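You operate a simulated robot arm through the tools that you are given. There is no shell and no other tool. Be economical: measure what you need, move in short steps, check, and stop when the job is done.

The job below is to be done with a simulated robot arm. You get a single attempt, and the scene is never put back.

Task
Set the edge guides to the width on the coil ticket.
Fine: clamp the web before; lock the slider again, then free the clamp.

The check looks at the end state, three seconds after you hand in, the way a careful person would. Anything else that was tipped, shoved, dropped, spilled or broken makes it a failure.

Robot
A 6-joint arm with a two-finger parallel gripper, fixed in place. Base frame: the origin is at the foot of the arm, x ahead of it, y to its left, z up; the work surface is at about z = 620. Readings come in mm, rad, newtons and seconds.
With the tool pointing down near the work surface it reaches from about 160 to 840 mm from the base axis. Its first joint turns from -2.897 to 2.897 rad. Payload 3.91 kg.
Tool frame: the origin (TCP) lies between the finger pads and is the grasp point; the fingertips stand 30 mm ahead of it; z points along the fingers, y is the line along which they close. Largest opening 110 mm; finger width 20, thickness 10; the body of the gripper, 48 by 112 mm, starts 55 mm behind the TCP.
Orientation is that of the tool frame in the base frame, as [roll, pitch, yaw] about the fixed x, y, z axes, in that order (R = Rz(yaw) Ry(pitch) Rx(roll)). With the fingers straight down and closing along the base's y, the tool's x points along the base's -x, its y along +y and its z along -z.

Tools
- The arm moves only by the tool play_rows. Its argument "series" is one flat list of numbers, 7 for each row, row after row: the shift along the tool's x, y, z in mm, then the turn, a rotation vector about the tool's x, y, z in rad, then the finger opening in mm, from 0 to 110. In form: [tx, ty, tz, ax, ay, az, claw, tx, ty, tz, ax, ay, az, claw, ...]. A call has 1 to 12 rows; each row is the pose to reach, as a shift and turn from the pose commanded when the call began, along the tool's axes at that moment. Each row takes 0.2 s and may step no farther than 50 mm and 0.15 rad from the row before; otherwise, or with a gripper value out of range, the whole call is refused. A pose out of reach is approached as far as the arm can. The call stops where the force on the tool passes 90 N (or 10 N more than at its start, if that is more) or the arm is blocked; 0.2 s more then pass. The fingers move at their own pace (about 108 mm/s each) and stop on an object; they squeeze with about 29 N. The grip force told is the motor's: it shows also when the fingers shut on nothing. Time passes only in rows, and 0.2 s behind the last, so rows that repeat a pose let the fingers close. It gives the time, the measured TCP pose, the force on the tool (base axes), the opening and the grip force at its end, in the units of the frame above (readings bear some noise).
- Cameras (640 x 400 px; columns grow to the right, rows downward): "scene" is fixed at [219.1, 651, 1348.7]; the picture's right is [-0.96, -0.27, 0.00], its down [-0.15, 0.54, -0.83] and it looks along [0.23, -0.80, -0.56] (base axes); focal length 325 px, centre (320, 200). "wrist" rides on the gripper at [77, 7, -115] in the tool frame; the picture's right is [-0.09, 1.00, 0.00], its down [-0.80, -0.07, -0.59] and it looks along [-0.59, -0.05, 0.80] (tool axes); focal length 270 px, centre (320, 200). There is no depth. A picture from a camera that has moved, and an enlarged one, comes with that camera's place and axes in the base frame and with its lens.
- grab_frame(camera): a new picture of that camera. It takes no simulated time.
- raise_lower(by): slides the trunk up (or, below 0, down) by that many mm; the arm rides with it, the base frame stays. It gives what a move gives, with no picture.
- enlarge(camera, box): a new picture of the part [left, top, right, bottom] of that camera's present view, enlarged. It takes no simulated time.
- hand_in(): hands the job in; it is judged then, once.

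Work in short steps. Places have to be worked out from the pictures, the camera data and where the tool is seen: move nearer, look again, correct. Check each grasp and each placing, and mend what went wrong. You have 120 turns and 64 pictures in all, those below and enlarged ones among them. Open the gripper and draw the arm clear of the work before you hand the job in, unless the task says otherwise; then end with one line.

The tools are called after ">>>" as a command line: name --argument value ..., lists and objects as JSON in quotes. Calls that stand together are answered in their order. play_rows: Moves the arm, as the interface text tells. Its arguments: {"type":"object","properties":{"series":{"type":"array"}},"required":["series"]} The other tools are called the same way: raise_lower (by) slides the trunk up or down; grab_frame (camera) takes a picture; enlarge (camera, box) takes an enlarged picture of a part of a camera's view; hand_in () hands the job in.

At the start:

```text
t: 0.0
position: [225.0, -466.0, 1047.5]
tool_rot: [3.139, 0.001, 3.141]
contact_force: [-0.8, 0.4, -0.6]
grip_width: 110.2
grasp_force: 0.1
trunk travel left (down, up): [-400.0, 140.0]
```

scene: 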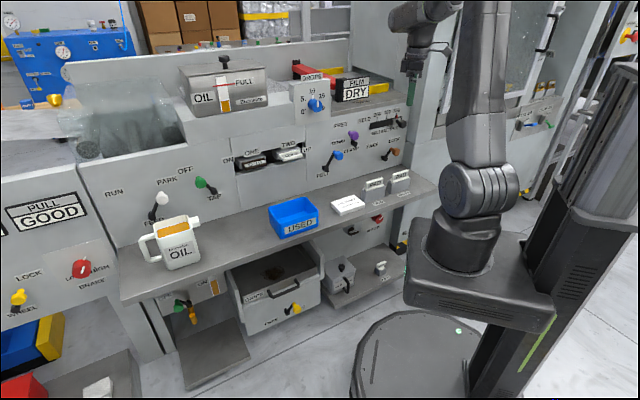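
wrist: 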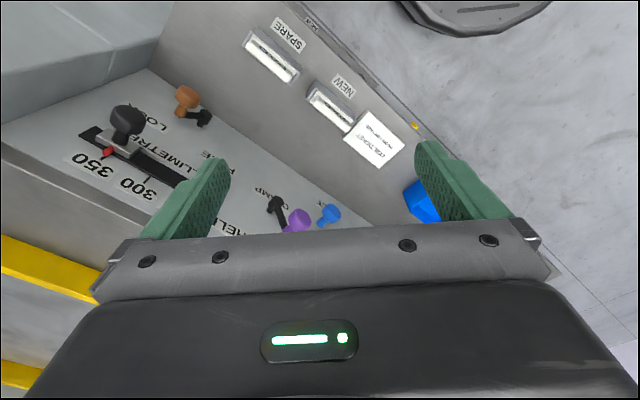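

The wrist view shows a slider scale, a coil ticket and several levers. I'll enlarge them to read the labels.

>>> enlarge --camera "wrist" --box '[330, 80, 430, 180]'

>>> enlarge --camera "wrist" --box '[40, 70, 360, 240]'

>>> enlarge --camera "scene" --box '[290, 60, 430, 220]'

```text
4.00 times, centred on (380, 130) of wrist
camera zoom: at [147.9, -460.2, 1161.8], right [0.09, 1.0, 0.0], down [0.8, -0.07, 0.59], along [0.59, -0.05, -0.8], focal length 1081 px, centre (80, 480)
```

zoom: 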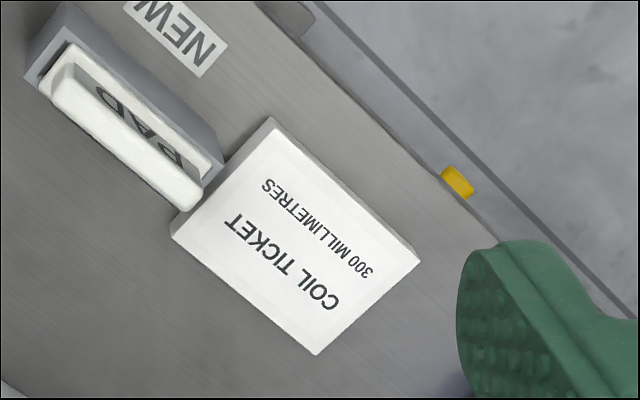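

```text
2.00 times, centred on (200, 155) of wrist
camera zoom: at [147.9, -460.2, 1161.8], right [0.09, 1.0, 0.0], down [0.8, -0.07, 0.59], along [0.59, -0.05, -0.8], focal length 541 px, centre (560, 290)
```

zoom: 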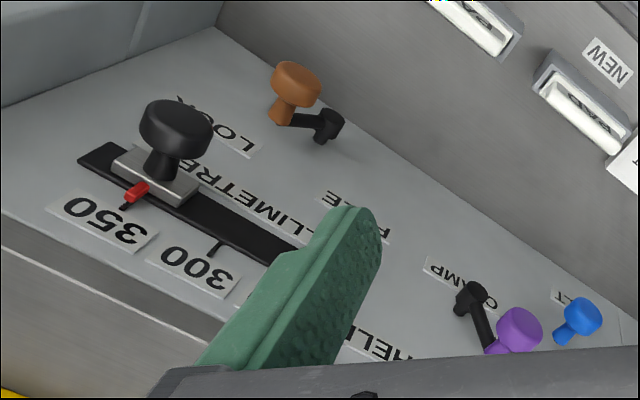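

```text
2.50 times, centred on (360, 140) of scene
camera zoom: at [219.1, 651.0, 1348.7], right [-0.96, -0.27, 0.0], down [-0.15, 0.54, -0.83], along [0.23, -0.8, -0.56], focal length 812 px, centre (220, 350)
```

zoom: 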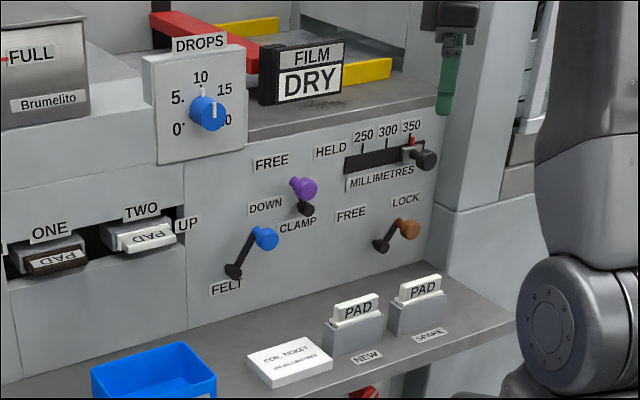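

Ticket says 300 mm; the slider is at 350, lock at LOCK, clamp at FREE. I'll turn the tool to point at the panel (-y) with the wrist camera above, first half now.

>>> play_rows --series '[0, 0, 0, 0.0864, 0.0864, -0.0864, 110, 0, 0, 0, 0.1727, 0.1727, -0.1727, 110, 0, 0, 0, 0.2591, 0.2591, -0.2591, 110, 0, 0, 0, 0.3455, 0.3455, -0.3455, 110, 0, 0, 0, 0.4319, 0.4319, -0.4319, 110, 0, 0, 0, 0.5182, 0.5182, -0.5182, 110, 0, 0, 0, 0.6046, 0.6046, -0.6046, 110]'

>>> play_rows --series '[0, 0, 0, 0.0864, 0.0864, -0.0864, 110, 0, 0, 0, 0.1727, 0.1727, -0.1727, 110, 0, 0, 0, 0.2591, 0.2591, -0.2591, 110, 0, 0, 0, 0.3455, 0.3455, -0.3455, 110, 0, 0, 0, 0.4319, 0.4319, -0.4319, 110, 0, 0, 0, 0.5182, 0.5182, -0.5182, 110, 0, 0, 0, 0.6046, 0.6046, -0.6046, 110]'

>>> grab_frame --camera "wrist"

>>> grab_frame --camera "scene"

```text
t: 1.6
position: [225.0, -467.2, 1048.3]
tool_rot: [-2.678, -0.73, -2.677]
contact_force: [0.0, -0.3, 0.3]
grip_width: 110.2
grasp_force: 0.0
trunk travel left (down, up): [-400.0, 140.0]
```

```text
t: 3.2
position: [225.5, -465.8, 1047.9]
tool_rot: [0.505, -1.569, 1.068]
contact_force: [0.2, 0.0, -0.6]
grip_width: 110.3
grasp_force: 0.0
trunk travel left (down, up): [-400.0, 140.0]
```

```text
58 pictures are left
camera wrist: at [217.7, -352.0, 1124.6], right [-1.0, 0.0, -0.09], down [0.07, 0.59, -0.8], along [0.05, -0.8, -0.59], focal length 270 px, centre (320, 200)
```

wrist: 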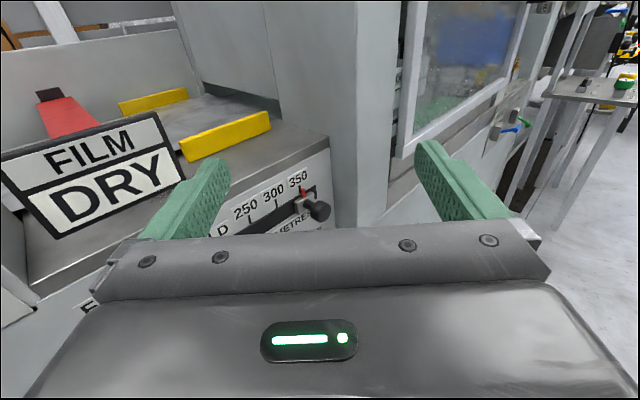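

```text
57 pictures are left
```

scene: 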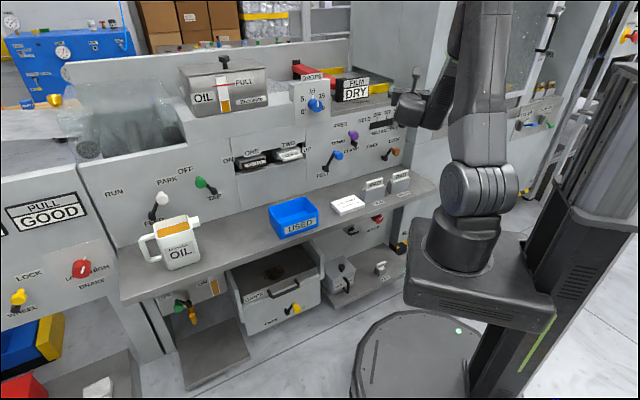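

Now lower the tool about 170 mm, back a bit and to +x to see the panel with all the levers.

>>> play_rows --series '[-40, -20, -10, 0, 0, 0, 110, -80, -40, -20, 0, 0, 0, 110, -120, -55, -30, 0, 0, 0, 110, -160, -70, -40, 0, 0, 0, 110, -190, -75, -40, 0, 0, 0, 110]'

>>> grab_frame --camera "wrist"

```text
t: 4.4
position: [298.8, -425.0, 858.5]
tool_rot: [-0.149, -1.57, 1.719]
contact_force: [-0.1, -0.6, -0.1]
grip_width: 110.2
grasp_force: 0.1
trunk travel left (down, up): [-400.0, 140.0]
```

```text
56 pictures are left
camera wrist: at [291.9, -311.2, 935.0], right [-1.0, 0.0, -0.09], down [0.07, 0.59, -0.8], along [0.05, -0.8, -0.59], focal length 270 px, centre (320, 200)
```

wrist: 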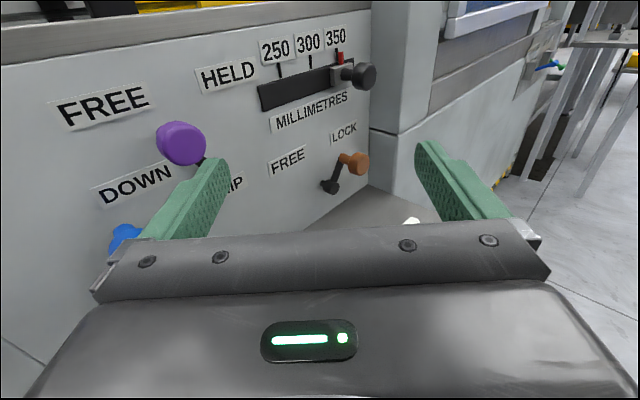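

Consistent triangulation puts the slider knob near (241,-689,852). I'll take a second viewpoint lower down to triangulate levers and panel plane.

>>> play_rows --series '[-40, -20, 0, 0, 0, 0, 110, -80, -40, 0, 0, 0, 0, 110, -110, -60, 0, 0, 0, 0, 110]'

>>> grab_frame --camera "wrist"

>>> enlarge --camera "wrist" --box '[100, 0, 420, 200]'

```text
t: 5.2
position: [358.1, -425.3, 745.7]
tool_rot: [0.369, -1.569, 1.204]
contact_force: [-0.7, 1.5, 0.4]
grip_width: 109.8
grasp_force: 0.0
trunk travel left (down, up): [-400.0, 140.0]
```

```text
55 pictures are left
camera wrist: at [351.4, -310.4, 822.5], right [-1.0, 0.0, -0.09], down [0.07, 0.59, -0.8], along [0.05, -0.8, -0.59], focal length 270 px, centre (320, 200)
```

wrist: 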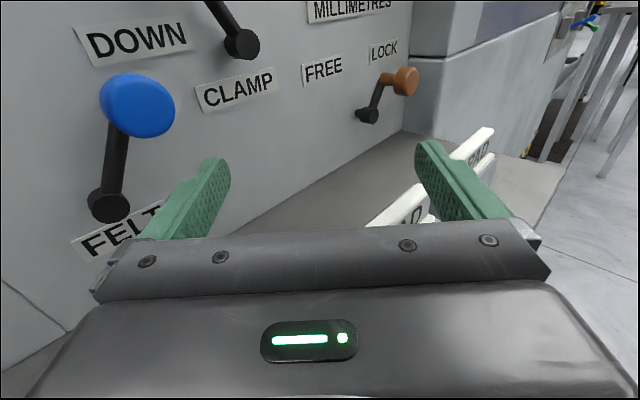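

```text
2.00 times, centred on (260, 100) of wrist
camera zoom: at [351.4, -310.4, 822.5], right [-1.0, 0.0, -0.09], down [0.07, 0.59, -0.8], along [0.05, -0.8, -0.59], focal length 541 px, centre (440, 400)
```

zoom: 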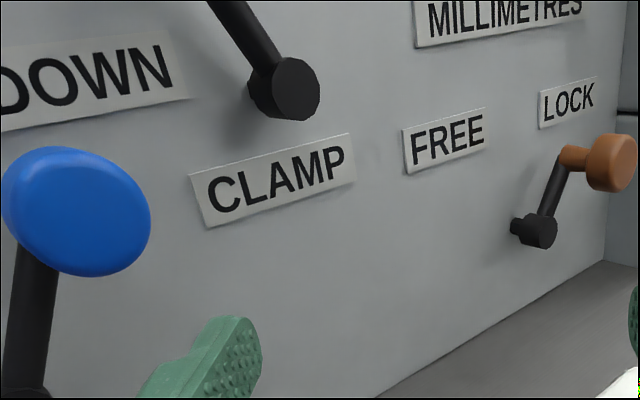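

The panel appears vertical and yawed about 45° (labels run along (0.7,0.7)); the normal is about (-0.7,0.7,0). I'll yaw the tool 45° to face it, in front of the purple clamp knob with standoff.

>>> play_rows --series '[18, 6, 0, 0.131, 0, 0, 110, 36, 12, 2, 0.262, 0, 0, 110, 54, 19, 6, 0.393, 0, 0, 110, 72, 26, 9, 0.524, 0, 0, 110, 90, 32, 12, 0.655, 0, 0, 110, 104, 38, 15, 0.785, 0, 0, 110]'

>>> grab_frame --camera "wrist"

```text
t: 6.6
position: [456.8, -305.3, 841.0]
tool_rot: [-0.364, -1.568, 2.559]
contact_force: [0.1, -0.7, -0.1]
grip_width: 110.3
grasp_force: 0.0
out of reach, approached as far as the arm can: row 3, 4, 5, 6
trunk travel left (down, up): [-400.0, 140.0]
```

```text
53 pictures are left
camera wrist: at [383.2, -217.3, 917.9], right [-0.81, -0.58, -0.09], down [-0.29, 0.52, -0.8], along [0.51, -0.62, -0.59], focal length 270 px, centre (320, 200)
```

wrist: 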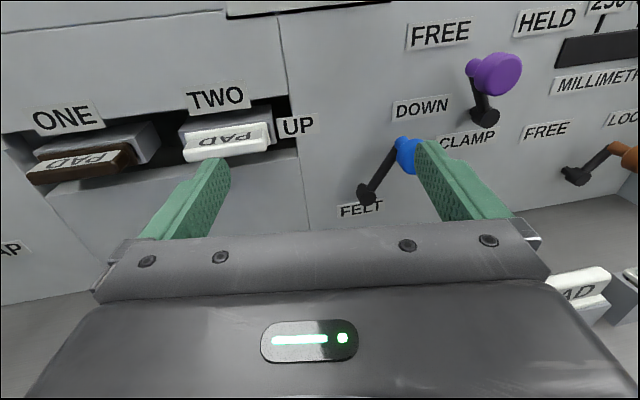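

Triangulating over views: the panel plane is vertical, 45° yawed (y−x≈−992); purple knob ≈(410,−511,854), pivot z≈805. The last move was out of reach, so I'll try translating in front of the purple knob first, then finishing the yaw.

>>> play_rows --series '[3, 40, 12, 0, 0, 0, 110, 6, 80, 24, 0, 0, 0, 110, 9, 120, 36, 0, 0, 0, 110, 13, 160, 48, 0, 0, 0, 110, 13, 173, 50, 0, 0, 0, 110]'

```text
t: 7.8
position: [447.1, -315.6, 846.1]
tool_rot: [-0.062, -1.568, 2.231]
contact_force: [-0.7, -0.1, -0.1]
grip_width: 110.0
grasp_force: 0.1
out of reach, approached as far as the arm can: row 1, 2, 3, 4, 5
trunk travel left (down, up): [-400.0, 140.0]
```

Stuck at a wrist limit. I'll test whether rolling the tool (camera up-right) frees it, rolling +0.45 about the tool axis.

>>> play_rows --series '[0, 0, 0, 0, 0, 0.14, 110, 0, 0, 0, 0, 0, 0.28, 110, 0, 0, 0, 0, 0, 0.42, 110, 0, 20, 0, 0, 0, 0.42, 110, 0, 50, 0, 0, 0, 0.42, 110]'

```text
t: 9.0
position: [447.0, -306.3, 853.3]
tool_rot: [-1.562, -1.148, -2.538]
contact_force: [0.6, 0.9, 0.1]
grip_width: 109.6
grasp_force: 0.1
out of reach, approached as far as the arm can: row 1, 2, 3, 4, 5
trunk travel left (down, up): [-400.0, 140.0]
```

The limit appears to be the arm folding too tight (wrist too near the base), so I'll move nearer the panel: to about (330,−500,860), roll kept for now.

>>> play_rows --series '[5, 10, 40, 0, 0, 0, 110, 20, 45, 70, 0, 0, 0, 110, 40, 85, 90, 0, 0, 0, 110, 60, 125, 95, 0, 0, 0, 110, 80, 160, 93, 0, 0, 0, 110, 91, 186, 92, 0, 0, 0, 110]'

```text
t: 10.4
position: [467.2, -393.7, 862.1]
tool_rot: [-1.572, -1.15, -2.627]
contact_force: [-0.1, 0.0, 0.1]
grip_width: 109.9
grasp_force: 0.0
out of reach, approached as far as the arm can: row 1, 2, 3, 4, 5, 6
trunk travel left (down, up): [-400.0, 140.0]
```

Relative heading seems capped by a wrist joint (J4 near 180°). I'll go back to tool-down with the tool x along the panel's right, then tilt straight out in the arm's plane.

>>> play_rows --series '[15, 5, -5, -0.1018, -0.0877, 0.0572, 110, 29, 9, -10, -0.2037, -0.1753, 0.1143, 110, 44, 14, -15, -0.3055, -0.263, 0.1715, 110, 59, 18, -21, -0.4073, -0.3507, 0.2287, 110, 73, 23, -26, -0.5092, -0.4383, 0.2858, 110, 88, 27, -31, -0.611, -0.526, 0.343, 110, 103, 32, -36, -0.7128, -0.6137, 0.4002, 110, 117, 37, -41, -0.8147, -0.7013, 0.4573, 110, 132, 41, -46, -0.9165, -0.789, 0.5145, 110, 147, 46, -52, -1.0183, -0.8767, 0.5717, 110, 161, 50, -57, -1.1202, -0.9643, 0.6288, 110, 176, 55, -62, -1.222, -1.052, 0.686, 110]'

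```text
t: 13.0
position: [327.5, -393.7, 999.2]
tool_rot: [3.14, 0.002, -2.356]
contact_force: [0.4, -0.4, 0.7]
grip_width: 109.9
grasp_force: 0.1
trunk travel left (down, up): [-400.0, 140.0]
```

Tool is down with x along the panel right. Now tilt directly out toward the panel, stopping ~20° short of horizontal.

>>> play_rows --series '[4, -7, 6, 0.15, 0, 0, 110, 8, -14, 12, 0.3, 0, 0, 110, 12, -21, 18, 0.45, 0, 0, 110, 16, -28, 25, 0.6, 0, 0, 110, 20, -35, 31, 0.75, 0, 0, 110, 24, -42, 37, 0.9, 0, 0, 110, 27, -49, 43, 1.05, 0, 0, 110, 30, -56, 50, 1.2, 0, 0, 110]'

>>> grab_frame --camera "wrist"

```text
t: 14.8
position: [357.5, -453.8, 1001.8]
tool_rot: [-2.156, 0.0, -2.364]
contact_force: [0.7, -0.2, 0.2]
grip_width: 109.8
grasp_force: 0.0
out of reach, approached as far as the arm can: row 7, 8
trunk travel left (down, up): [-400.0, 140.0]
```

```text
52 pictures are left
camera wrist: at [232.7, -438.5, 1058.9], right [-0.32, 0.45, -0.83], down [0.25, 0.89, 0.39], along [0.91, -0.08, -0.4], focal length 270 px, centre (320, 200)
```

wrist: 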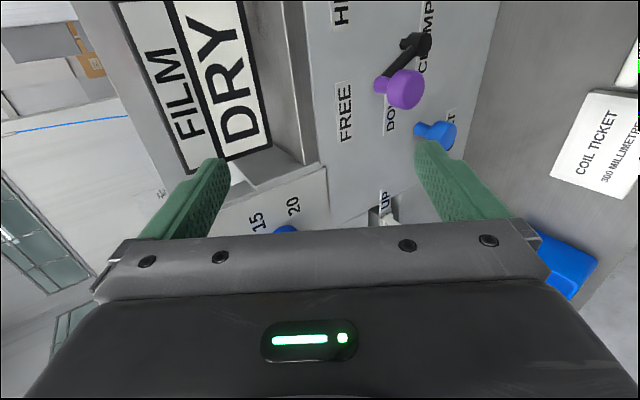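

Tilt limit depends on forearm slope; lowering the trunk makes the forearm flatter. Currently clear of the panel (h≈128), so I lower by 150 mm.

>>> raise_lower --by -150

>>> play_rows --series '[0, 0, 0, 0.1, 0, 0, 110, 0, -30, -10, 0.2, 0, 0, 110, 0, -60, -20, 0.3, 0, 0, 110, 0, -60, -20, 0.4, 0, 0, 110]'

```text
t: 16.6
position: [357.6, -453.0, 853.3]
tool_rot: [-2.157, 0.0, -2.362]
contact_force: [0.3, 0.4, -0.3]
grip_width: 110.0
grasp_force: 0.0
trunk travel left (down, up): [-250.0, 290.0]
```

```text
t: 17.6
position: [378.3, -465.3, 935.7]
tool_rot: [-1.989, 0.003, -2.371]
contact_force: [0.4, 0.1, 0.1]
grip_width: 110.2
grasp_force: 0.0
out of reach, approached as far as the arm can: row 1, 2, 3, 4
trunk travel left (down, up): [-250.0, 290.0]
```

Progress (pitch now 24° below horizontal). Lower the trunk another 150, then raise the TCP relative and tilt further.

>>> raise_lower --by -100

>>> play_rows --series '[0, -40, -20, 0.05, 0, 0, 110, 0, -80, -40, 0.1, 0, 0, 110, 0, -110, -55, 0.2, 0, 0, 110, 0, -130, -65, 0.3, 0, 0, 110, 0, -130, -65, 0.4, 0, 0, 110]'

```text
t: 18.9
position: [377.5, -465.4, 835.1]
tool_rot: [-1.989, 0.004, -2.368]
contact_force: [1.3, -0.8, 0.1]
grip_width: 110.2
grasp_force: 0.1
trunk travel left (down, up): [-150.0, 390.0]
```

```text
t: 20.1
position: [373.4, -460.7, 995.0]
tool_rot: [-1.699, 0.005, -2.372]
contact_force: [0.4, 1.1, 1.0]
grip_width: 109.8
grasp_force: 0.2
out of reach, approached as far as the arm can: row 4, 5
trunk travel left (down, up): [-150.0, 390.0]
```

Pitch is now 7° below horizontal. Lower the trunk the remaining 150 mm to bring the tool to knob height, then look.

>>> raise_lower --by -150

>>> grab_frame --camera "wrist"

>>> grab_frame --camera "scene"

```text
t: 21.8
position: [373.8, -460.0, 843.3]
tool_rot: [-1.697, 0.004, -2.368]
contact_force: [-0.1, -0.2, 0.0]
grip_width: 110.2
grasp_force: 0.0
trunk travel left (down, up): [0.0, 540.0]
```

```text
51 pictures are left
camera wrist: at [238.5, -432.3, 850.7], right [-0.02, 0.16, -0.99], down [0.17, 0.97, 0.15], along [0.99, -0.16, -0.05], focal length 270 px, centre (320, 200)
```

wrist: 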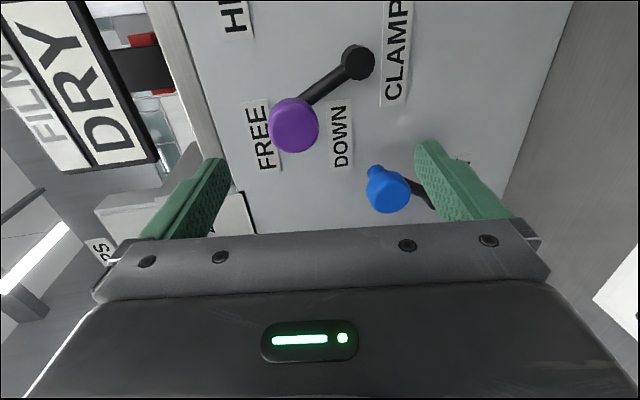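

```text
50 pictures are left
```

scene: 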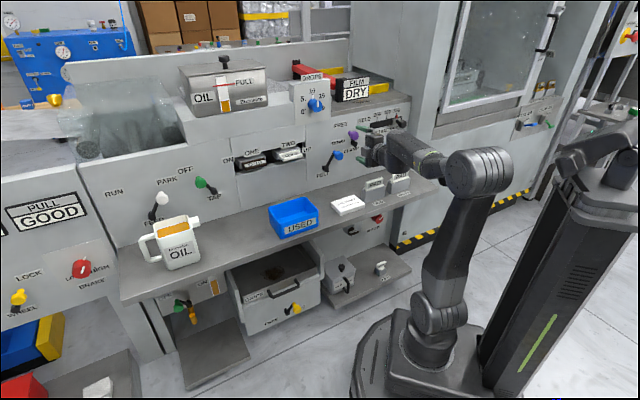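

Tool now faces the panel with fingers vertical. I'll try rolling −1.5 rad so the camera goes on top and fingers close along the panel.

>>> play_rows --series '[0, 0, 0, 0, 0, -0.15, 110, 0, 0, 0, 0, 0, -0.3, 110, 0, 0, 0, 0, 0, -0.45, 110, 0, 0, 0, 0, 0, -0.6, 110, 0, 0, 0, 0, 0, -0.75, 110, 0, 0, 0, 0, 0, -0.9, 110, 0, 0, 0, 0, 0, -1.05, 110, 0, 0, 0, 0, 0, -1.2, 110, 0, 0, 0, 0, 0, -1.35, 110, 0, 0, 0, 0, 0, -1.5, 110, 0, 0, 0, 0, 0, -1.57, 110]'

>>> grab_frame --camera "wrist"

```text
t: 24.2
position: [373.7, -459.2, 843.7]
tool_rot: [-3.108, -1.444, -0.832]
contact_force: [0.5, -0.1, -0.5]
grip_width: 110.1
grasp_force: 0.1
out of reach, approached as far as the arm can: row 1, 2, 3, 4, 5, 6, 7
trunk travel left (down, up): [0.0, 540.0]
```

```text
49 pictures are left
camera wrist: at [295.9, -390.8, 934.0], right [-0.72, -0.69, -0.09], down [-0.43, 0.55, -0.72], along [0.54, -0.48, -0.69], focal length 270 px, centre (320, 200)
```

wrist: 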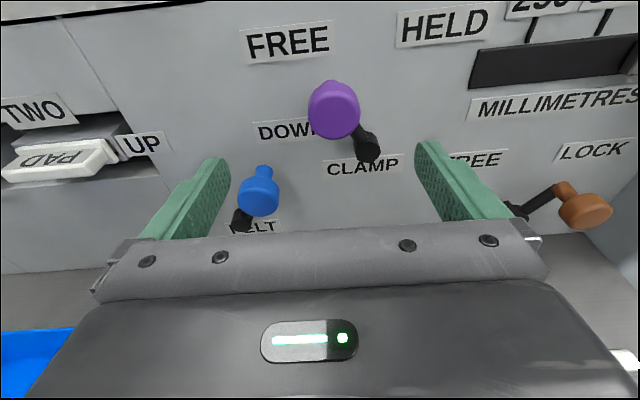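

Works: camera on top, fingers closing along the panel, pitch ~7° down. Purple knob confirmed near (409,−511,855), dia ≈33. Approach it with fingers at 60 straddling.

>>> play_rows --series '[10, 6, 0, 0, 0, 0, 62, 18.8, 11.7, 0, 0, 0, 0, 62, 18.8, 11.7, 0, 0, 0, 0, 62, 18.8, 11.7, 20, 0, 0, 0, 62, 18.8, 11.7, 40, 0, 0, 0, 62, 18.8, 11.7, 57, 0, 0, 0, 62]'

>>> grab_frame --camera "wrist"

```text
t: 25.6
position: [406.5, -510.1, 855.5]
tool_rot: [-3.098, -1.444, -0.842]
contact_force: [-0.3, 0.2, 0.6]
grip_width: 61.9
grasp_force: 0.1
trunk travel left (down, up): [0.0, 540.0]
```

```text
48 pictures are left
camera wrist: at [328.5, -441.5, 945.5], right [-0.72, -0.69, -0.09], down [-0.43, 0.55, -0.72], along [0.54, -0.48, -0.69], focal length 270 px, centre (320, 200)
```

wrist: 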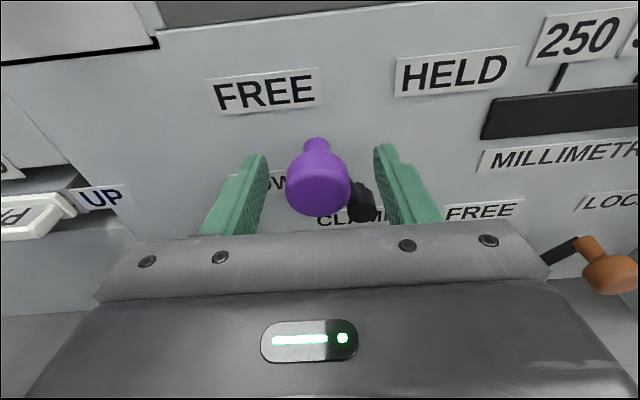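

Knob is centred between the fingers. Close to a loose cage of 40 mm and drag along the arc toward HELD.

>>> play_rows --series '[0, 0, 0, 0, 0, 0, 40, 0, 0, 0, 0, 0, 0, 40, 3, 10, 0, 0, 0, 0, 40, 5, 20, 0, 0, 0, 0, 40, 5.5, 30, 0, 0, 0, 0, 40, 4, 40, 0, 0, 0, 0, 40, 0, 50, 0, 0, 0, 0, 40]'

>>> grab_frame --camera "wrist"

```text
t: 27.2
position: [371.0, -544.6, 855.4]
tool_rot: [-3.1, -1.442, -0.841]
contact_force: [0.6, -0.4, 0.1]
grip_width: 40.3
grasp_force: 0.1
trunk travel left (down, up): [0.0, 540.0]
```

```text
47 pictures are left
camera wrist: at [293.2, -476.4, 945.4], right [-0.72, -0.69, -0.09], down [-0.43, 0.55, -0.72], along [0.54, -0.48, -0.69], focal length 270 px, centre (320, 200)
```

wrist: 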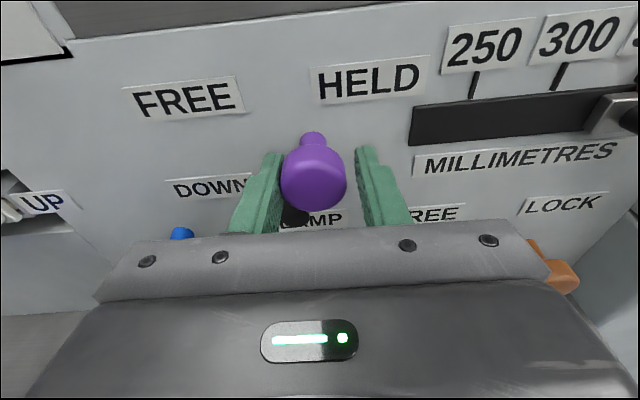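

The lever moved past centre toward HELD. Continue a bit further, checking for the end stop.

>>> play_rows --series '[-2, 5, 0, 0, 0, 0, 40, -4, 10, 0, 0, 0, 0, 40, -7, 15, 0, 0, 0, 0, 40]'

>>> grab_frame --camera "wrist"

```text
t: 28.0
position: [363.0, -554.1, 849.5]
tool_rot: [-3.114, -1.446, -0.822]
contact_force: [13.9, 9.0, 6.8]
grip_width: 48.0
grasp_force: 8.5
trunk travel left (down, up): [0.0, 540.0]
```

```text
46 pictures are left
camera wrist: at [283.4, -484.6, 939.6], right [-0.72, -0.69, -0.09], down [-0.43, 0.54, -0.72], along [0.55, -0.48, -0.69], focal length 270 px, centre (320, 200)
```

wrist: 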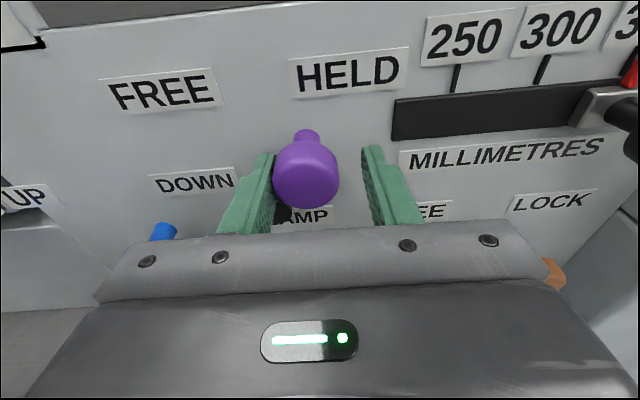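

End stop reached (side force rising, left finger pushed). Back off, open and withdraw, then view.

>>> play_rows --series '[0, -5, 0, 0, 0, 0, 62, 0, -5, 0, 0, 0, 0, 62, 0, -5, -30, 0, 0, 0, 62, 0, -5, -62, 0, 0, 0, 62]'

>>> grab_frame --camera "wrist"

```text
t: 29.0
position: [321.6, -506.5, 855.0]
tool_rot: [-3.099, -1.442, -0.84]
contact_force: [0.9, -0.6, 0.1]
grip_width: 61.9
grasp_force: 0.0
trunk travel left (down, up): [0.0, 540.0]
```

```text
45 pictures are left
camera wrist: at [243.6, -437.9, 945.6], right [-0.72, -0.69, -0.09], down [-0.43, 0.55, -0.72], along [0.54, -0.48, -0.69], focal length 270 px, centre (320, 200)
```

wrist: 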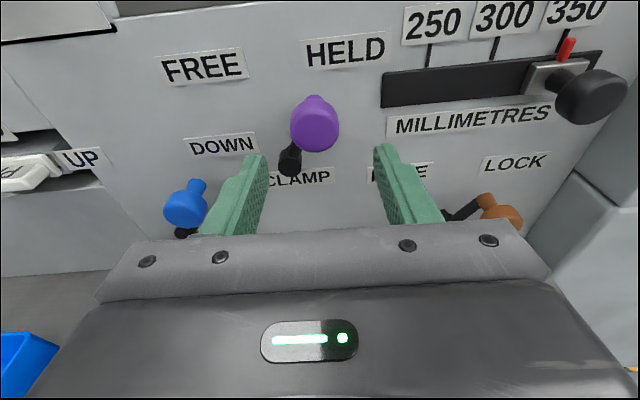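

Clamp is at HELD. Orange knob estimated at (255,−668,746); move to a standoff in front of it at h≈112.

>>> play_rows --series '[-20, 32, 4, 0, 0, 0, 62, -40, 64, 8, 0, 0, 0, 62, -60, 97, 12, 0, 0, 0, 62, -80, 129, 16, 0, 0, 0, 62, -102, 161, 19, 0, 0, 0, 62]'

>>> grab_frame --camera "wrist"

```text
t: 30.2
position: [211.0, -624.6, 751.4]
tool_rot: [-3.102, -1.444, -0.836]
contact_force: [-0.1, 0.8, -0.5]
grip_width: 61.8
grasp_force: 0.2
trunk travel left (down, up): [0.0, 540.0]
```

```text
44 pictures are left
camera wrist: at [131.3, -556.1, 842.5], right [-0.72, -0.69, -0.09], down [-0.43, 0.55, -0.72], along [0.54, -0.48, -0.69], focal length 270 px, centre (320, 200)
```

wrist: 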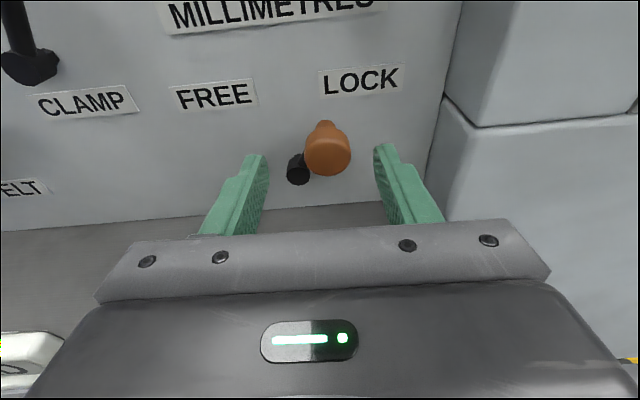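

Orange knob refined to s=−300, z≈735. Straddle it.

>>> play_rows --series '[-6.5, 6.8, 0, 0, 0, 0, 62, -6.5, 6.8, 20, 0, 0, 0, 62, -6.5, 6.8, 40, 0, 0, 0, 62, -6.5, 6.8, 57, 0, 0, 0, 62]'

>>> grab_frame --camera "wrist"

```text
t: 31.2
position: [243.7, -668.8, 737.5]
tool_rot: [-3.098, -1.441, -0.845]
contact_force: [-0.2, -1.2, 0.8]
grip_width: 61.9
grasp_force: 0.1
trunk travel left (down, up): [0.0, 540.0]
```

```text
43 pictures are left
camera wrist: at [165.9, -600.2, 827.6], right [-0.72, -0.69, -0.09], down [-0.43, 0.55, -0.72], along [0.54, -0.48, -0.69], focal length 270 px, centre (320, 200)
```

wrist: 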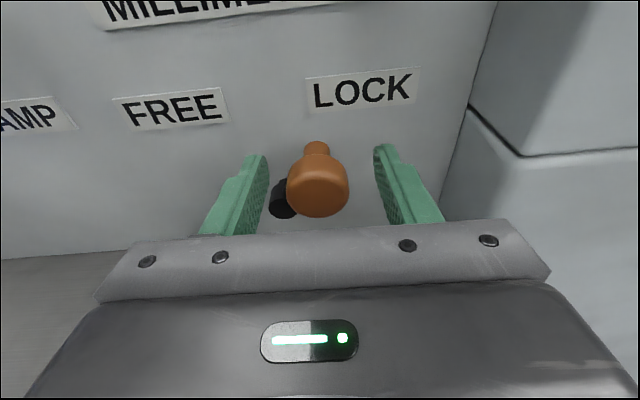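

Centred. Cage at 40 and drag left along the arc toward FREE.

>>> play_rows --series '[0, 0, 0, 0, 0, 0, 40, 0, 0, 0, 0, 0, 0, 40, 4, -10, 0, 0, 0, 0, 40, 6, -20, 0, 0, 0, 0, 40, 7, -30, 0, 0, 0, 0, 40, 6, -40, 0, 0, 0, 0, 40, 2, -50, 0, 0, 0, 0, 40, -2, -57, 0, 0, 0, 0, 40]'

>>> grab_frame --camera "wrist"

```text
t: 33.0
position: [283.3, -628.3, 737.9]
tool_rot: [-3.106, -1.444, -0.835]
contact_force: [-2.3, -5.8, 9.7]
grip_width: 40.8
grasp_force: 0.8
trunk travel left (down, up): [0.0, 540.0]
```

```text
42 pictures are left
camera wrist: at [205.7, -559.1, 828.0], right [-0.72, -0.69, -0.09], down [-0.43, 0.55, -0.72], along [0.54, -0.48, -0.69], focal length 270 px, centre (320, 200)
```

wrist: 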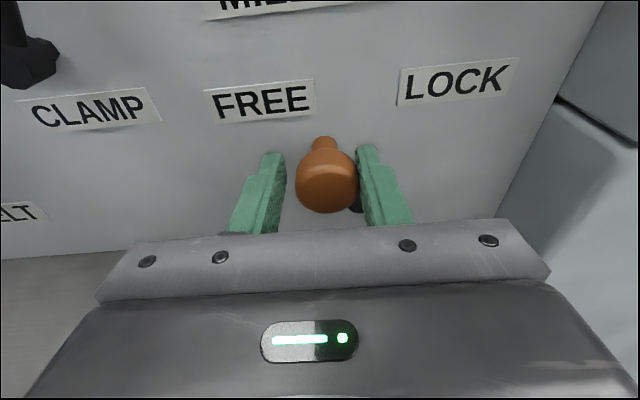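

Lever is past centre with slight contact. Nudge 6 mm more to confirm the stop.

>>> play_rows --series '[1, -3, 0, 0, 0, 0, 40, 1, -6, 0, 0, 0, 0, 40]'

```text
t: 33.6
position: [287.6, -623.7, 738.6]
tool_rot: [-3.103, -1.442, -0.837]
contact_force: [-4.2, -5.4, 10.0]
grip_width: 41.3
grasp_force: 2.2
trunk travel left (down, up): [0.0, 540.0]
```

Force barely changed; push 6 more to find the stop.

>>> play_rows --series '[1, -3, 0, 0, 0, 0, 40, 1, -6, 0, 0, 0, 0, 40]'

>>> grab_frame --camera "wrist"

```text
t: 34.2
position: [290.8, -621.3, 738.2]
tool_rot: [-3.084, -1.442, -0.86]
contact_force: [-11.0, -19.7, 8.5]
grip_width: 48.2
grasp_force: 8.2
trunk travel left (down, up): [0.0, 540.0]
```

```text
41 pictures are left
camera wrist: at [212.6, -552.7, 828.1], right [-0.72, -0.68, -0.09], down [-0.43, 0.55, -0.72], along [0.54, -0.48, -0.69], focal length 270 px, centre (320, 200)
```

wrist: 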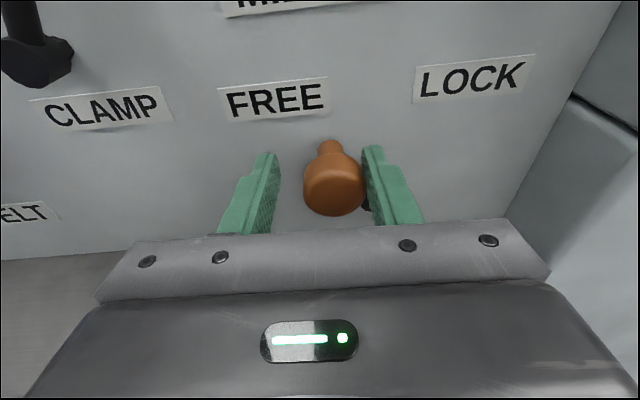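

Stop reached at FREE. Back off, open, withdraw, and rise toward the slider with a look.

>>> play_rows --series '[0, 5, 0, 0, 0, 0, 64, 0, 5, 0, 0, 0, 0, 64, 0, 5, -30, 0, 0, 0, 64, 0, 5, -62, 0, 0, 0, 64, 40, 25, -70, 0, 0, 0, 64, 70, 35, -70, 0, 0, 0, 64]'

>>> grab_frame --camera "wrist"

```text
t: 35.6
position: [224.2, -601.9, 815.8]
tool_rot: [-3.097, -1.442, -0.841]
contact_force: [0.4, 0.9, -0.1]
grip_width: 64.1
grasp_force: 0.0
trunk travel left (down, up): [0.0, 540.0]
```

```text
40 pictures are left
camera wrist: at [146.7, -533.2, 905.3], right [-0.72, -0.69, -0.09], down [-0.43, 0.55, -0.72], along [0.54, -0.48, -0.69], focal length 270 px, centre (320, 200)
```

wrist: 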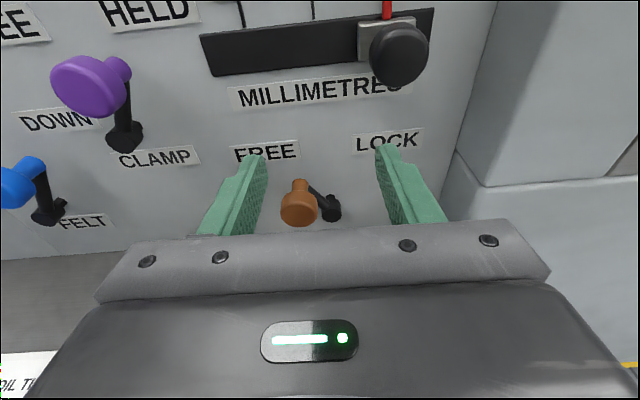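

Lock is at FREE. The scale is 1:1 (250 tick s≈−220, 300 s≈−270), knob at s≈−318, z≈853. Move in front of the slider, then straddle it slightly offset left from the wall.

>>> play_rows --series '[20, 20, 0, 0, 0, 0, 64, 38, 41, 0, 0, 0, 0, 64, 43, 41, 20, 0, 0, 0, 64, 45, 41, 40, 0, 0, 0, 64, 46, 41, 57, 0, 0, 0, 64]'

>>> grab_frame --camera "wrist"

```text
t: 36.8
position: [238.5, -673.7, 854.3]
tool_rot: [-3.1, -1.443, -0.84]
contact_force: [-0.6, 0.2, -1.3]
grip_width: 64.0
grasp_force: 0.1
trunk travel left (down, up): [0.0, 540.0]
```

```text
39 pictures are left
camera wrist: at [160.3, -605.9, 945.3], right [-0.72, -0.69, -0.09], down [-0.43, 0.55, -0.72], along [0.54, -0.48, -0.69], focal length 270 px, centre (320, 200)
```

wrist: 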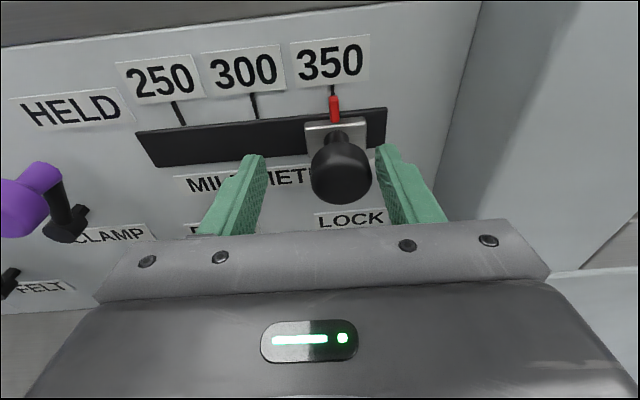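

Well placed. Close on the knob (right finger pushes it leftward, the wanted direction).

>>> play_rows --series '[0, 0, 0, 0, 0, 0, 45, 0, 0, 0, 0, 0, 0, 36, 0, 0, 0, 0, 0, 0, 28, 0, 0, 0, 0, 0, 0, 28]'

>>> enlarge --camera "wrist" --box '[100, 30, 460, 255]'

```text
t: 37.8
position: [238.1, -675.2, 854.6]
tool_rot: [-3.1, -1.443, -0.837]
contact_force: [-1.5, -1.0, -0.4]
grip_width: 33.4
grasp_force: 45.1
trunk travel left (down, up): [0.0, 540.0]
```

```text
1.78 times, centred on (280, 142) of wrist
camera zoom: at [160.5, -605.8, 945.0], right [-0.72, -0.69, -0.09], down [-0.43, 0.55, -0.72], along [0.54, -0.48, -0.69], focal length 480 px, centre (391, 302)
```

zoom: 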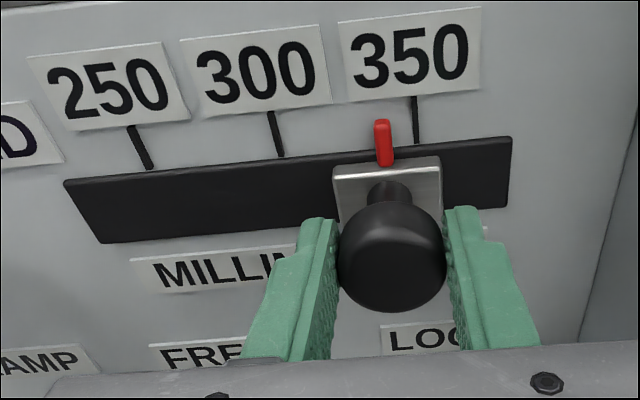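

Gripped, slider moves (about 12 mm already). Drag 30 mm further left and check.

>>> play_rows --series '[0, -10, 0, 0, 0, 0, 28, 0, -20, 0, 0, 0, 0, 28, 0, -31, 0, 0, 0, 0, 28, 0, -31, 0, 0, 0, 0, 28]'

>>> enlarge --camera "wrist" --box '[180, 20, 460, 195]'

```text
t: 38.8
position: [259.6, -650.8, 855.6]
tool_rot: [-3.097, -1.444, -0.839]
contact_force: [-5.3, 4.1, 2.4]
grip_width: 33.6
grasp_force: 44.7
trunk travel left (down, up): [0.0, 540.0]
```

```text
2.29 times, centred on (320, 108) of wrist
camera zoom: at [182.9, -583.1, 944.8], right [-0.72, -0.69, -0.09], down [-0.43, 0.55, -0.72], along [0.54, -0.48, -0.69], focal length 618 px, centre (320, 411)
```

zoom: 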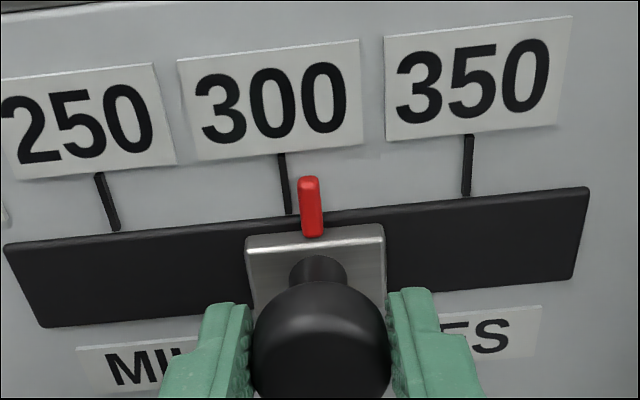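

About 6 mm remain (pointer 22 px off at 3.6 px/mm). Move 6 mm left.

>>> play_rows --series '[0, -3, 0, 0, 0, 0, 28, 0, -6, 0, 0, 0, 0, 28, 0, -6, 0, 0, 0, 0, 28]'

>>> enlarge --camera "wrist" --box '[260, 60, 380, 135]'

```text
t: 39.6
position: [266.5, -648.1, 854.4]
tool_rot: [-3.097, -1.444, -0.84]
contact_force: [-6.1, 5.3, 2.0]
grip_width: 33.4
grasp_force: 45.2
trunk travel left (down, up): [0.0, 540.0]
```

```text
5.33 times, centred on (320, 98) of wrist
camera zoom: at [187.0, -579.2, 944.9], right [-0.72, -0.69, -0.09], down [-0.43, 0.55, -0.72], along [0.54, -0.48, -0.69], focal length 1442 px, centre (320, 747)
```

zoom: 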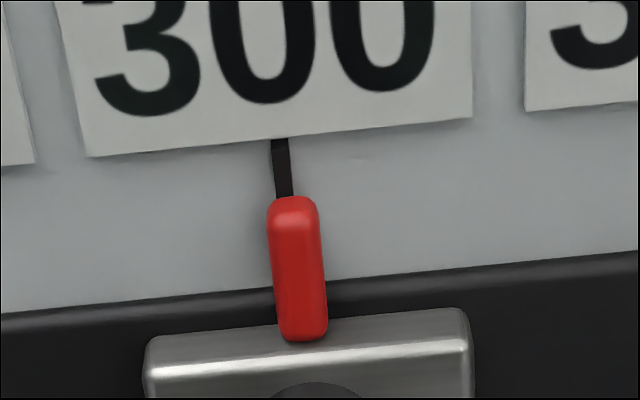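

Pointer is about 1 mm right of the 300 tick still. Nudge 1.1 mm.

>>> play_rows --series '[0, -1.1, 0, 0, 0, 0, 28, 0, -1.1, 0, 0, 0, 0, 28]'

>>> enlarge --camera "wrist" --box '[260, 60, 380, 135]'

```text
t: 40.2
position: [265.9, -648.6, 854.7]
tool_rot: [-3.096, -1.443, -0.841]
contact_force: [-12.2, 10.6, 0.9]
grip_width: 33.4
grasp_force: 45.5
trunk travel left (down, up): [0.0, 540.0]
```

```text
5.33 times, centred on (320, 98) of wrist
camera zoom: at [187.3, -578.9, 944.9], right [-0.72, -0.69, -0.09], down [-0.43, 0.55, -0.72], along [0.54, -0.48, -0.69], focal length 1442 px, centre (320, 747)
```

zoom: 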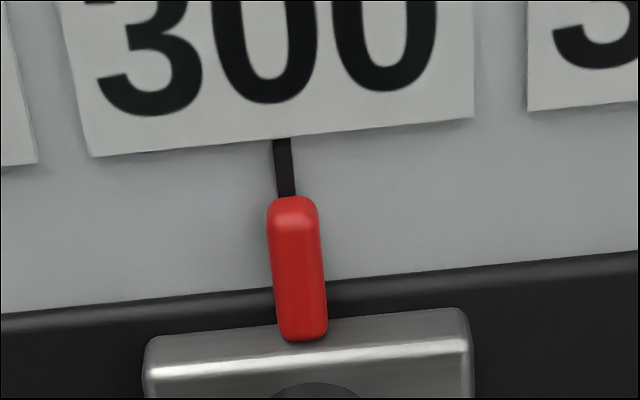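

Only ~0.3 mm moved and there's a normal push of ~16 N on the panel; relieve by 1.5 mm back and nudge 1 mm more left.

>>> play_rows --series '[0, 0, -1.5, 0, 0, 0, 28, 0, -1, -1.5, 0, 0, 0, 28, 0, -1, -1.5, 0, 0, 0, 28]'

>>> enlarge --camera "wrist" --box '[260, 60, 380, 135]'

```text
t: 41.0
position: [266.6, -645.8, 856.5]
tool_rot: [-3.1, -1.445, -0.841]
contact_force: [-1.2, 1.5, 1.1]
grip_width: 33.7
grasp_force: 44.9
trunk travel left (down, up): [0.0, 540.0]
```

```text
5.33 times, centred on (320, 98) of wrist
camera zoom: at [188.7, -577.6, 944.9], right [-0.72, -0.69, -0.09], down [-0.43, 0.55, -0.72], along [0.54, -0.48, -0.69], focal length 1442 px, centre (320, 747)
```

zoom: 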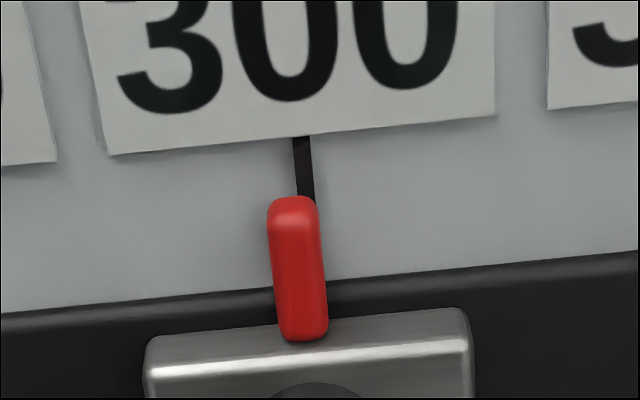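

Overshot by about 1.5 mm. Nudge back right 1.4 mm.

>>> play_rows --series '[0, 1.4, 0, 0, 0, 0, 28, 0, 1.4, 0, 0, 0, 0, 28, 0, 1.4, 0, 0, 0, 0, 28]'

>>> enlarge --camera "wrist" --box '[260, 60, 380, 135]'

```text
t: 41.8
position: [266.6, -648.3, 854.2]
tool_rot: [-3.1, -1.442, -0.837]
contact_force: [0.7, 1.8, 0.7]
grip_width: 33.6
grasp_force: 45.2
trunk travel left (down, up): [0.0, 540.0]
```

```text
5.33 times, centred on (320, 98) of wrist
camera zoom: at [187.9, -578.4, 945.0], right [-0.72, -0.69, -0.09], down [-0.43, 0.55, -0.72], along [0.54, -0.48, -0.69], focal length 1442 px, centre (320, 747)
```

zoom: 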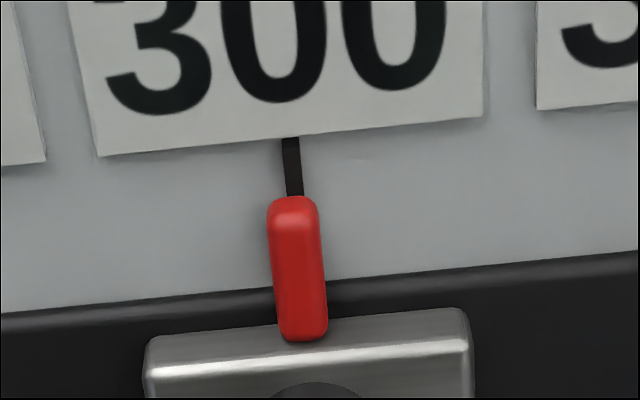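

Pointer now aligned with the 300 tick. Release, withdraw slightly and recheck.

>>> play_rows --series '[0, 0, 0, 0, 0, 0, 40, 0, 0, 0, 0, 0, 0, 64, 0, 0, 0, 0, 0, 0, 64, 0, 0, -30, 0, 0, 0, 64, 0, 0, -60, 0, 0, 0, 64]'

>>> enlarge --camera "wrist" --box '[240, 0, 400, 100]'

```text
t: 43.0
position: [224.7, -605.7, 863.2]
tool_rot: [-3.102, -1.442, -0.84]
contact_force: [-0.1, -0.6, -0.7]
grip_width: 64.1
grasp_force: 0.1
trunk travel left (down, up): [0.0, 540.0]
```

```text
4.00 times, centred on (320, 50) of wrist
camera zoom: at [146.2, -537.2, 953.0], right [-0.72, -0.69, -0.09], down [-0.43, 0.55, -0.72], along [0.54, -0.48, -0.69], focal length 1081 px, centre (320, 800)
```

zoom: 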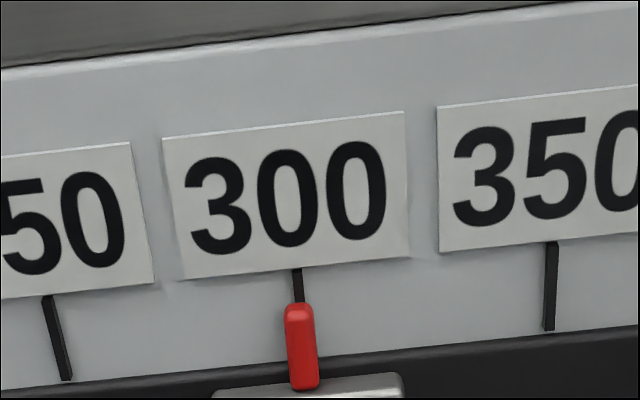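

Aligned at 300 after release. Now go to the orange lever (knob at s≈−241, z≈733) standoff.

>>> play_rows --series '[-25, -7, 4, 0, 0, 0, 64, -50, -14, 8, 0, 0, 0, 64, -75, -21, 12, 0, 0, 0, 64, -100, -28, 16, 0, 0, 0, 64, -117, -28, 17, 0, 0, 0, 64]'

>>> grab_frame --camera "wrist"

```text
t: 44.2
position: [245.4, -586.6, 743.9]
tool_rot: [-3.096, -1.442, -0.843]
contact_force: [0.7, 0.3, 0.7]
grip_width: 63.8
grasp_force: 0.0
trunk travel left (down, up): [0.0, 540.0]
```

```text
31 pictures are left
camera wrist: at [167.8, -517.2, 833.1], right [-0.72, -0.69, -0.09], down [-0.43, 0.55, -0.72], along [0.54, -0.48, -0.69], focal length 270 px, centre (320, 200)
```

wrist: 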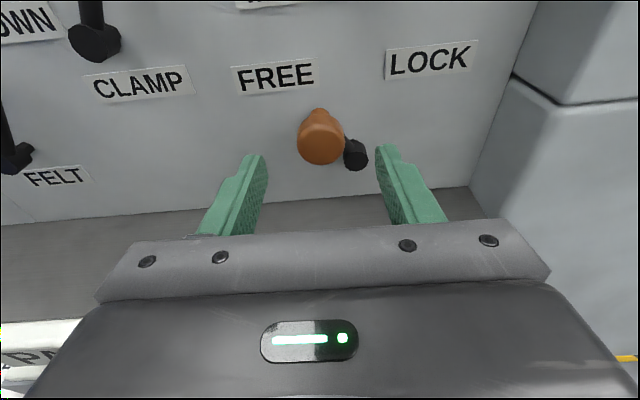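

Laterally centred. Go in straight.

>>> play_rows --series '[2, 0, 20, 0, 0, 0, 64, 2, 0, 40, 0, 0, 0, 64, 2, 0, 56, 0, 0, 0, 64, 2, 0, 56, 0, 0, 0, 40, 2, 0, 56, 0, 0, 0, 40]'

>>> grab_frame --camera "wrist"

```text
t: 45.4
position: [284.4, -627.4, 738.9]
tool_rot: [-3.1, -1.444, -0.838]
contact_force: [-1.0, 0.0, 4.9]
grip_width: 39.8
grasp_force: 0.1
trunk travel left (down, up): [0.0, 540.0]
```

```text
30 pictures are left
camera wrist: at [205.7, -558.7, 829.2], right [-0.72, -0.69, -0.09], down [-0.43, 0.55, -0.72], along [0.54, -0.48, -0.69], focal length 270 px, centre (320, 200)
```

wrist: 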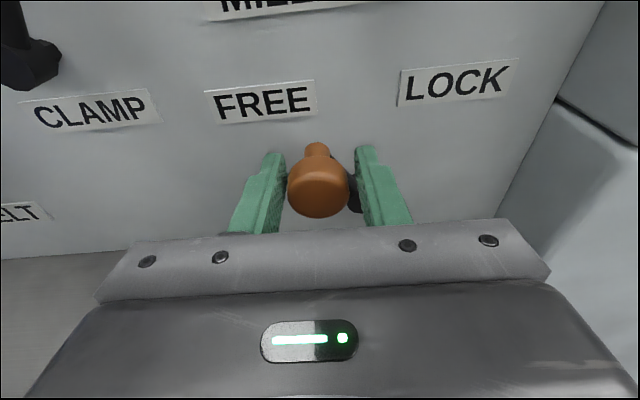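

Caged. Drag right along the arc to LOCK.

>>> play_rows --series '[3, 2, 0, 0, 0, 0, 40, 6, 12, 0, 0, 0, 0, 40, 8, 22, 0, 0, 0, 0, 40, 8, 32, 0, 0, 0, 0, 40, 6, 42, 0, 0, 0, 0, 40, 3, 52, 0, 0, 0, 0, 40, 0, 60, 0, 0, 0, 0, 40, -1, 65, 0, 0, 0, 0, 40]'

>>> grab_frame --camera "wrist"

```text
t: 47.2
position: [240.1, -670.3, 738.3]
tool_rot: [-3.109, -1.443, -0.826]
contact_force: [7.5, 4.0, 2.2]
grip_width: 44.0
grasp_force: 3.9
trunk travel left (down, up): [0.0, 540.0]
```

```text
29 pictures are left
camera wrist: at [161.6, -601.4, 828.4], right [-0.72, -0.69, -0.09], down [-0.43, 0.55, -0.72], along [0.55, -0.48, -0.69], focal length 270 px, centre (320, 200)
```

wrist: 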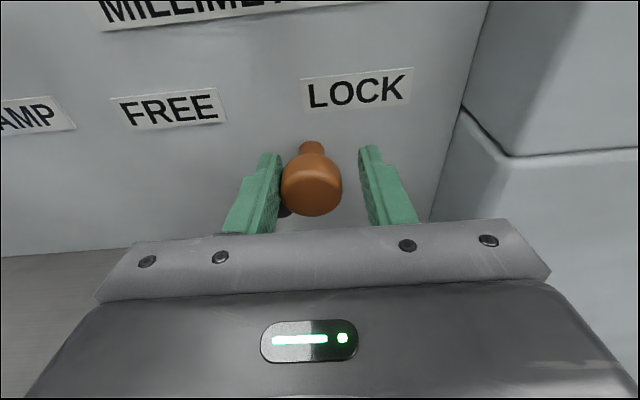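

Contact with the LOCK stop; nudge 4 mm more to seat, then back off, open, withdraw.

>>> play_rows --series '[0, 4, 0, 0, 0, 0, 40, 0, 4, 0, 0, 0, 0, 40, 0, -2, 0, 0, 0, 0, 64, 0, -2, 0, 0, 0, 0, 64, 0, -2, -30, 0, 0, 0, 64, 0, -2, -62, 0, 0, 0, 64]'

>>> grab_frame --camera "wrist"

```text
t: 48.6
position: [199.2, -624.9, 746.0]
tool_rot: [-3.101, -1.442, -0.841]
contact_force: [0.3, 0.6, 0.2]
grip_width: 64.0
grasp_force: 0.0
trunk travel left (down, up): [0.0, 540.0]
```

```text
28 pictures are left
camera wrist: at [120.2, -556.6, 835.8], right [-0.72, -0.69, -0.09], down [-0.43, 0.55, -0.72], along [0.54, -0.48, -0.69], focal length 270 px, centre (320, 200)
```

wrist: 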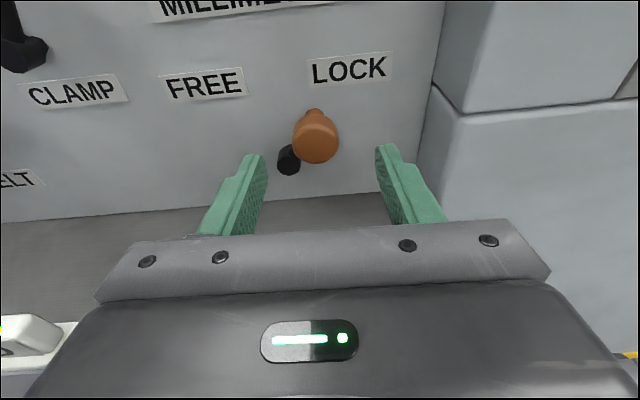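

Locked. Now return to the purple clamp knob (s≈−129, z≈856), standoff first.

>>> play_rows --series '[22, -34, -2, 0, 0, 0, 64, 44, -68, -4, 0, 0, 0, 64, 66, -103, -6, 0, 0, 0, 64, 88, -138, -8, 0, 0, 0, 64, 109, -172, -10, 0, 0, 0, 64]'

>>> grab_frame --camera "wrist"

```text
t: 49.8
position: [324.0, -507.5, 859.1]
tool_rot: [-3.096, -1.443, -0.841]
contact_force: [0.5, -0.3, -0.1]
grip_width: 63.9
grasp_force: 0.1
trunk travel left (down, up): [0.0, 540.0]
```

```text
27 pictures are left
camera wrist: at [245.9, -439.2, 948.8], right [-0.72, -0.69, -0.09], down [-0.43, 0.55, -0.72], along [0.54, -0.48, -0.69], focal length 270 px, centre (320, 200)
```

wrist: 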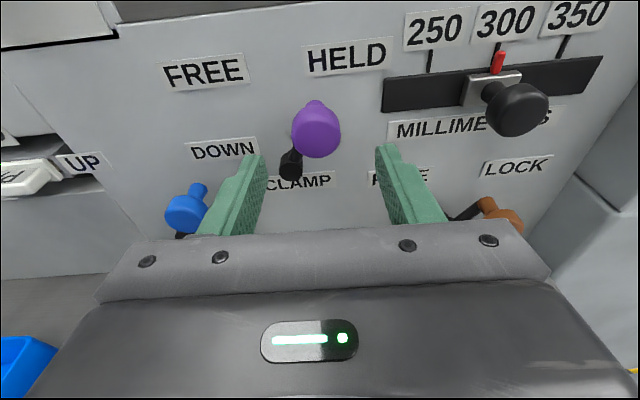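

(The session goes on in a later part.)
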